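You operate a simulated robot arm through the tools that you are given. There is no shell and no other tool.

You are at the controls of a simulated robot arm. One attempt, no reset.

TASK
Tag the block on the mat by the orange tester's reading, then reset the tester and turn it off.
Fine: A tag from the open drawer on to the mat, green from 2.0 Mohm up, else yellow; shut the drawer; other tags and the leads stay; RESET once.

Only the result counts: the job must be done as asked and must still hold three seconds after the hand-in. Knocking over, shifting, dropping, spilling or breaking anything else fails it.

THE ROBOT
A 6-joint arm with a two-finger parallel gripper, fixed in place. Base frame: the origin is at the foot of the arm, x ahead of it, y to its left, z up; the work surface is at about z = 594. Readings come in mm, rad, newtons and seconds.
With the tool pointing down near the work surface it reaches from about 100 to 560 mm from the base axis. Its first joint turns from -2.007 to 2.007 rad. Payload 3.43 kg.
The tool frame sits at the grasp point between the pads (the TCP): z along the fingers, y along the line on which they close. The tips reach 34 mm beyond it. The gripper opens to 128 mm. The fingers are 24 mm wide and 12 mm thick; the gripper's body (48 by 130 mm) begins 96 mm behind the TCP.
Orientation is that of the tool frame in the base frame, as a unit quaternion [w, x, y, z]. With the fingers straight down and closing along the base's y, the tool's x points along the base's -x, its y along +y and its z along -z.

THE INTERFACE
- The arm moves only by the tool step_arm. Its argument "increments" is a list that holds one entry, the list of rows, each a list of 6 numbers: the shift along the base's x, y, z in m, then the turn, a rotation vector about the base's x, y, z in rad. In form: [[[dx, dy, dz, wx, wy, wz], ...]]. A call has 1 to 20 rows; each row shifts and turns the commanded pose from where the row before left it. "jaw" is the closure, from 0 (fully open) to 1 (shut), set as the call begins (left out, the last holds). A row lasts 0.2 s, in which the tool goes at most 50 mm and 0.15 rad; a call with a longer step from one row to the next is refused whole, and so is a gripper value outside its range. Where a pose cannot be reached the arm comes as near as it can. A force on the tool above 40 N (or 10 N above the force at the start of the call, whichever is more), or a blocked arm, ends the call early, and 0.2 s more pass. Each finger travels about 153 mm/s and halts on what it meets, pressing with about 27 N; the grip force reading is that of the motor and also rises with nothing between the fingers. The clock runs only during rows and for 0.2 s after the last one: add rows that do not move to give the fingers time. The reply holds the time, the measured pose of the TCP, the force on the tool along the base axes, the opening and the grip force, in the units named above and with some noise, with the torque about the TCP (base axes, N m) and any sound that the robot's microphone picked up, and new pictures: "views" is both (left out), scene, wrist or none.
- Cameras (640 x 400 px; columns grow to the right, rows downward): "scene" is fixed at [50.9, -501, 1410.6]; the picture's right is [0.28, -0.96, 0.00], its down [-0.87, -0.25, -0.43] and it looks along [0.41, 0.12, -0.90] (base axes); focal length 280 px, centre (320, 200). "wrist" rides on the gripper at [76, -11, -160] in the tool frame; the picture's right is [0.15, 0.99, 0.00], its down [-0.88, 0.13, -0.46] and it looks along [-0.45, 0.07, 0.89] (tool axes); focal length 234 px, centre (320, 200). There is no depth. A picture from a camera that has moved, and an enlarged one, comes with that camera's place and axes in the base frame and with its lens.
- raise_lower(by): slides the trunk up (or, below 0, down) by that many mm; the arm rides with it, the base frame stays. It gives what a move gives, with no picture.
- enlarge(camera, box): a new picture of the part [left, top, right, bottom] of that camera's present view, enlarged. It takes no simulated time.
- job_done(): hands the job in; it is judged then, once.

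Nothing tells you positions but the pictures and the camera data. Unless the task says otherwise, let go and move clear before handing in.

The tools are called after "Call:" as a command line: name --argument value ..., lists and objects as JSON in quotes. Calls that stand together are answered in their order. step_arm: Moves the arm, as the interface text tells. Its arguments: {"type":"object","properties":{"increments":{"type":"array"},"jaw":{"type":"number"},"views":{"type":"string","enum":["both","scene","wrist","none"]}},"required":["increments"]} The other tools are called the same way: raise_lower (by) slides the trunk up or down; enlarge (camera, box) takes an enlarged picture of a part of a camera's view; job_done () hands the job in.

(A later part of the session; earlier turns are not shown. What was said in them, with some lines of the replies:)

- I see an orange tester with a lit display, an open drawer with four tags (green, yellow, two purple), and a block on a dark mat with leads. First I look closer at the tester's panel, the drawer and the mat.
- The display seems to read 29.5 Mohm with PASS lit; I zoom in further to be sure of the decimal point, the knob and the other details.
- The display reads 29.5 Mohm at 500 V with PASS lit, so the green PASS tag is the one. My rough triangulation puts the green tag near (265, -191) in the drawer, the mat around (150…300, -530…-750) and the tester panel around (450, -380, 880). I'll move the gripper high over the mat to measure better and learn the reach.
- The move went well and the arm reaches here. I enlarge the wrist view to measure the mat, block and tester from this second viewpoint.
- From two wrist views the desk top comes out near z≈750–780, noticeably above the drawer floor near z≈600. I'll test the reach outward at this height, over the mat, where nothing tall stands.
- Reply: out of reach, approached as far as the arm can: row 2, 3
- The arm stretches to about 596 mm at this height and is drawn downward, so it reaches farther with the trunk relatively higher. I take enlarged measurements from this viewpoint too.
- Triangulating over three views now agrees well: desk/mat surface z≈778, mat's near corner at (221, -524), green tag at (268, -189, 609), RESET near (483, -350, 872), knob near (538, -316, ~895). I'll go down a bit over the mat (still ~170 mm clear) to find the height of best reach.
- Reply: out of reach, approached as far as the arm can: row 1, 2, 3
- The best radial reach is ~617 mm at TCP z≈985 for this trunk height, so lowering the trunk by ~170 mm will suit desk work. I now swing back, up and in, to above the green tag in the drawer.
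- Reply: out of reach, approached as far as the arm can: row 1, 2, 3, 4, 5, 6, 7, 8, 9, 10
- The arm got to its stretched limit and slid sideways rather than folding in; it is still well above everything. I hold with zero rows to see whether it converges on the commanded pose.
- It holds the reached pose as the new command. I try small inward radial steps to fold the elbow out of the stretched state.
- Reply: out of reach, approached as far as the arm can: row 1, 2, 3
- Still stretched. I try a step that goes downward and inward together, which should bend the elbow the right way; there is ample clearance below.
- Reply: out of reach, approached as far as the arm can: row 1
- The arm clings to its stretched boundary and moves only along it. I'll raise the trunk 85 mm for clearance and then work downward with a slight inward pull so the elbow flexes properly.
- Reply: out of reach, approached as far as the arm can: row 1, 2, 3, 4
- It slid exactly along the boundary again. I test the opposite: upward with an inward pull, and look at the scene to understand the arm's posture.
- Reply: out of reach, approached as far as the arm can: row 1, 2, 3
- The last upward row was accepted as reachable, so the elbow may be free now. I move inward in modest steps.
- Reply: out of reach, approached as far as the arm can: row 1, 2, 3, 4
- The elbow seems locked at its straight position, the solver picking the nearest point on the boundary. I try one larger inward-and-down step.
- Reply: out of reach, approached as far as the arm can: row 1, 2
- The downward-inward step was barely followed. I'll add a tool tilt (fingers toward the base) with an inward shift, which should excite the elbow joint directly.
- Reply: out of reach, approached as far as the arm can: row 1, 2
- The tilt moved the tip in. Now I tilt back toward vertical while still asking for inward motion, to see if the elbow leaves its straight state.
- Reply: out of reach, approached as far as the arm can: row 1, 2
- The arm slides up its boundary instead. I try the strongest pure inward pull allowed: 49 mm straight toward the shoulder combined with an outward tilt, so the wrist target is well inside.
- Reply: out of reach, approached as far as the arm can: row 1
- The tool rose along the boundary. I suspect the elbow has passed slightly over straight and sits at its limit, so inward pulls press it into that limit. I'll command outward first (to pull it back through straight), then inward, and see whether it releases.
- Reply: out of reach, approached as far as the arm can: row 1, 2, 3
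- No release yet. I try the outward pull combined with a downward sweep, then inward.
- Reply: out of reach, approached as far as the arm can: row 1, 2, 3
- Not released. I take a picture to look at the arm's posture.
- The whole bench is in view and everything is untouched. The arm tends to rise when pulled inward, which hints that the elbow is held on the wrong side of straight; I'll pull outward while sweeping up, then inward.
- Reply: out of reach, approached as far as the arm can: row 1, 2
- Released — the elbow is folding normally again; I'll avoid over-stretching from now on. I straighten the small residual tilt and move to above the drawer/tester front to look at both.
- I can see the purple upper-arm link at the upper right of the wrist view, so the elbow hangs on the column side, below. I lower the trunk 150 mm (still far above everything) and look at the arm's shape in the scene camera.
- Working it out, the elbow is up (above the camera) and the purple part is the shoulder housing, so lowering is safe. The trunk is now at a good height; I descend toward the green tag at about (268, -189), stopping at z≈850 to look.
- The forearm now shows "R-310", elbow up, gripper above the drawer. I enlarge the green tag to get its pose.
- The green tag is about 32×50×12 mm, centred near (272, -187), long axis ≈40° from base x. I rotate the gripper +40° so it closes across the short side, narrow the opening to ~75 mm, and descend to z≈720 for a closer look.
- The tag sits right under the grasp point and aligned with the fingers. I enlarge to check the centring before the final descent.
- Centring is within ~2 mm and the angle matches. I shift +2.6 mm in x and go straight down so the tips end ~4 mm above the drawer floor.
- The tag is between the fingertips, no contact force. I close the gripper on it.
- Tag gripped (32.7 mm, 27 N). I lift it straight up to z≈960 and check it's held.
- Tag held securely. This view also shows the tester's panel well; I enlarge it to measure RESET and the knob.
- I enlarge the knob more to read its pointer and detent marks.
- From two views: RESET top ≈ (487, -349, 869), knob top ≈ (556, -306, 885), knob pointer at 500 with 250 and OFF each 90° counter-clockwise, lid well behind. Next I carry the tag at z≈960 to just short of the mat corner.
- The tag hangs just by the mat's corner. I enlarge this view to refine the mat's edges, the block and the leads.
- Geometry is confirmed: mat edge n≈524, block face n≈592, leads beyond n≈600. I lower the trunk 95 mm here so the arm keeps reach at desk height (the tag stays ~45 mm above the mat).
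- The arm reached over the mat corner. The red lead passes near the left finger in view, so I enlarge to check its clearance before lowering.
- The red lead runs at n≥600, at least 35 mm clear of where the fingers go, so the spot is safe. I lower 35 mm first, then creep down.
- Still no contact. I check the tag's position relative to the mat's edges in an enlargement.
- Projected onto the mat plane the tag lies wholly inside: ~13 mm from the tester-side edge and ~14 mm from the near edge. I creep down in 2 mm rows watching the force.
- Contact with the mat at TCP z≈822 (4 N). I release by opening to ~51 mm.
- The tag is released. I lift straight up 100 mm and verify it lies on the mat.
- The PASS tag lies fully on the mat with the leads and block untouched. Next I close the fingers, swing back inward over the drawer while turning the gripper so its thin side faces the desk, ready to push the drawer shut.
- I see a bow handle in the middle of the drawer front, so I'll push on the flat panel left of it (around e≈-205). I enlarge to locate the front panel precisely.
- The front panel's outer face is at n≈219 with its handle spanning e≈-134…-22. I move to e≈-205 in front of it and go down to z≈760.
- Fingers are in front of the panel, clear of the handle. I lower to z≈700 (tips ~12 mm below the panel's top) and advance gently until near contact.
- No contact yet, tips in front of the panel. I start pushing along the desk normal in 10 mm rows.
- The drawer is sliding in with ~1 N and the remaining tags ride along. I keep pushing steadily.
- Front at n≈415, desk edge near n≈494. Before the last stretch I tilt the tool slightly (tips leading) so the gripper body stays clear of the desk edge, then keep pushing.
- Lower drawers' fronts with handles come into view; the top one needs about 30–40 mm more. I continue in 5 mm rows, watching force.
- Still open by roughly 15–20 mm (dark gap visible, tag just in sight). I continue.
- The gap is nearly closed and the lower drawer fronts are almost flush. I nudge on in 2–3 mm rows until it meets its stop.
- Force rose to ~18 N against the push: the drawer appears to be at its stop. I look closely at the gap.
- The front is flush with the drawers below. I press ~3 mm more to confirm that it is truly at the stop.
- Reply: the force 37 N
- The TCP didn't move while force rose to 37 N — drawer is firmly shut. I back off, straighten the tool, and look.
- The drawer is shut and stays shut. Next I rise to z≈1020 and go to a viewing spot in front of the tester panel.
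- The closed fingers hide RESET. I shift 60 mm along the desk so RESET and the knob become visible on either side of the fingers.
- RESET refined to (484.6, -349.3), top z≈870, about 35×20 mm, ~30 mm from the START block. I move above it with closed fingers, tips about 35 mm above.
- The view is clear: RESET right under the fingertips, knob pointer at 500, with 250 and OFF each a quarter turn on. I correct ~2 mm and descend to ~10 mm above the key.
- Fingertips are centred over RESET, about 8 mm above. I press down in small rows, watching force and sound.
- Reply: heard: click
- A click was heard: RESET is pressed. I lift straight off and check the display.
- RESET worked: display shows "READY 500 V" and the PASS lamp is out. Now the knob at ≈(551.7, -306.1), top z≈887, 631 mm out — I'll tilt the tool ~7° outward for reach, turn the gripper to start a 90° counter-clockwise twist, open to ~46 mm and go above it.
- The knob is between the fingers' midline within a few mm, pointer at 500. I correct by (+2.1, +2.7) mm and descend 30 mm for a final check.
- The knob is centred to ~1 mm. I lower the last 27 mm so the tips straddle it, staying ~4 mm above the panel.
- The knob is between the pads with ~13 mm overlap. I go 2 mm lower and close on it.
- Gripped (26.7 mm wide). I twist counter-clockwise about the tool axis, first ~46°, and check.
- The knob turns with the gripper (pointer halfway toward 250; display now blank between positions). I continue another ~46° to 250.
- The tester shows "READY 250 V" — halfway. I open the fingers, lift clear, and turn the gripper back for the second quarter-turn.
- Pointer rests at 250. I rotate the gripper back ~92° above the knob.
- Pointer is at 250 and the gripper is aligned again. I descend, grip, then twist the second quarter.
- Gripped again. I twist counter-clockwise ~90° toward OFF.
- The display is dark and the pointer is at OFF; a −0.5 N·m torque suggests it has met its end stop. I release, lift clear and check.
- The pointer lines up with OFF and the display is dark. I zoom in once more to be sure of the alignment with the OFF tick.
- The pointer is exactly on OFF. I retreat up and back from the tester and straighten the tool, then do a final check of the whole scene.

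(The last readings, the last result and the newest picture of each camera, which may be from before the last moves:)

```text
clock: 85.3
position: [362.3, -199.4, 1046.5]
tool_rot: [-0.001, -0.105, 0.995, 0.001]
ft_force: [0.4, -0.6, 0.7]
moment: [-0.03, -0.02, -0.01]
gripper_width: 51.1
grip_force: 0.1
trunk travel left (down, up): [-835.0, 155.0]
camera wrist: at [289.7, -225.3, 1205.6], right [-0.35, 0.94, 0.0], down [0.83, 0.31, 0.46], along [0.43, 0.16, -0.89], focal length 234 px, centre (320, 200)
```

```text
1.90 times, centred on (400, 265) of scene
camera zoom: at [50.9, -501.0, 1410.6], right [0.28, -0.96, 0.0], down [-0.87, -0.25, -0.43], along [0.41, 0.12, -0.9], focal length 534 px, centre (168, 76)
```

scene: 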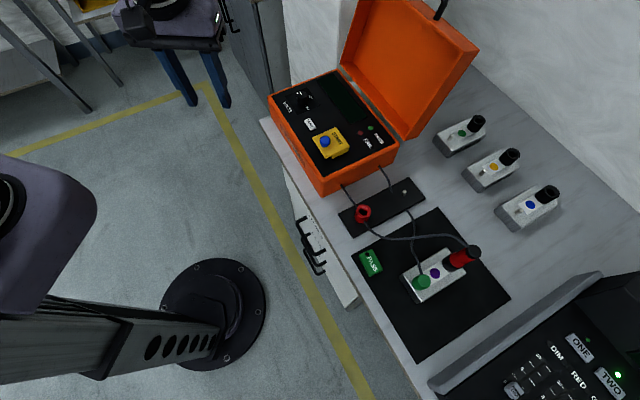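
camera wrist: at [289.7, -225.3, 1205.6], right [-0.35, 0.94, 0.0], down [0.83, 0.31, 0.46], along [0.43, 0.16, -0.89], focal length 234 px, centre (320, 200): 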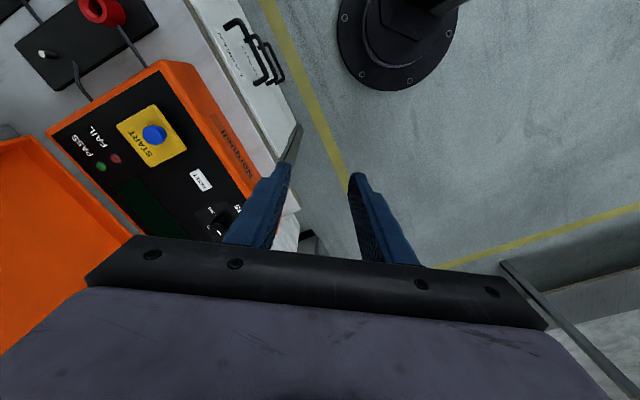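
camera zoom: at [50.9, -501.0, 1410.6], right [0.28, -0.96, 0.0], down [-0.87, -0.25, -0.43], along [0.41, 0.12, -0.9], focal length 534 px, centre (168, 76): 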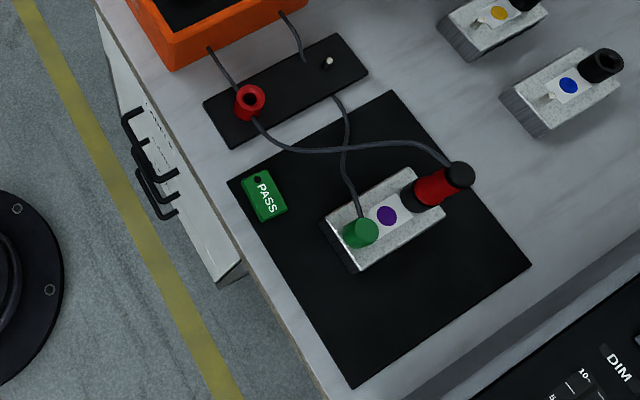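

Everything looks right: tester dark with the knob at OFF, PASS tag on the mat, leads and block unchanged. I take one last close look at the drawer front before handing in.

Call:
enlarge --camera "wrist" --box '[180, 0, 320, 180]'

Call:
enlarge --camera "scene" --box '[260, 110, 380, 320]'

```text
2.22 times, centred on (250, 90) of wrist
camera zoom: at [289.7, -225.3, 1205.6], right [-0.35, 0.94, 0.0], down [0.83, 0.31, 0.46], along [0.43, 0.16, -0.89], focal length 520 px, centre (476, 444)
```

zoom: 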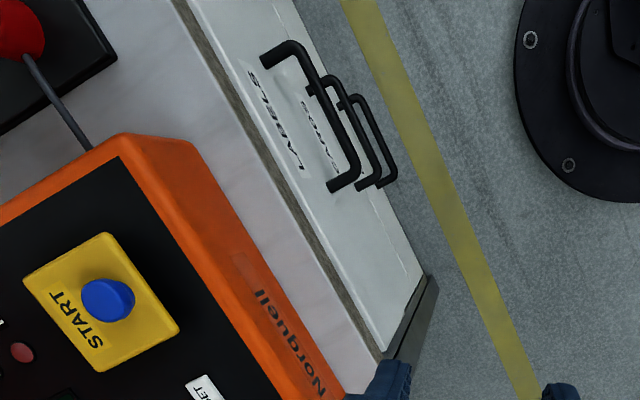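

```text
1.90 times, centred on (320, 215) of scene
camera zoom: at [50.9, -501.0, 1410.6], right [0.28, -0.96, 0.0], down [-0.87, -0.25, -0.43], along [0.41, 0.12, -0.9], focal length 534 px, centre (320, 171)
```

zoom: 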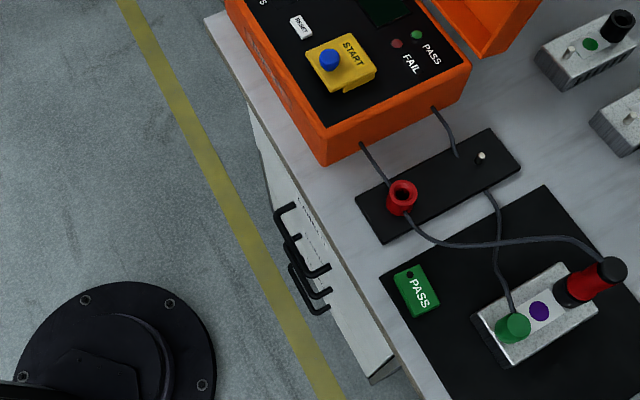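

The drawer is shut flush with the ones below it, and the green PASS tag is on the mat. RESET was pressed once, the knob is on OFF with the display dark, and the arm is clear with the gripper empty. I hand the job in.

Call:
job_done

```text
The job is handed in.
```

The job is handed in: the block is tagged, the tester is reset and switched off, and the drawer is shut.

- **Reading:** the tester showed 29.5 Mohm at 500 V with PASS lit. That is above 2.0 Mohm, so I used the green PASS tag.
- **Tag:** it lies fully on the mat. The block and the leads look unchanged.
- **Drawer:** I pushed it to its stop, and it sits flush with the drawers below. The yellow and two purple tags stayed inside it.
- **Tester:** I pressed RESET once, heard a click, and the display went to READY. I then turned the knob from 500 through 250 to OFF. The display is dark.

Early on, the arm locked up at full stretch above the bench. I worked it free with the gripper well above the bench and touched nothing.

The arm ended clear of the tester with the gripper empty.
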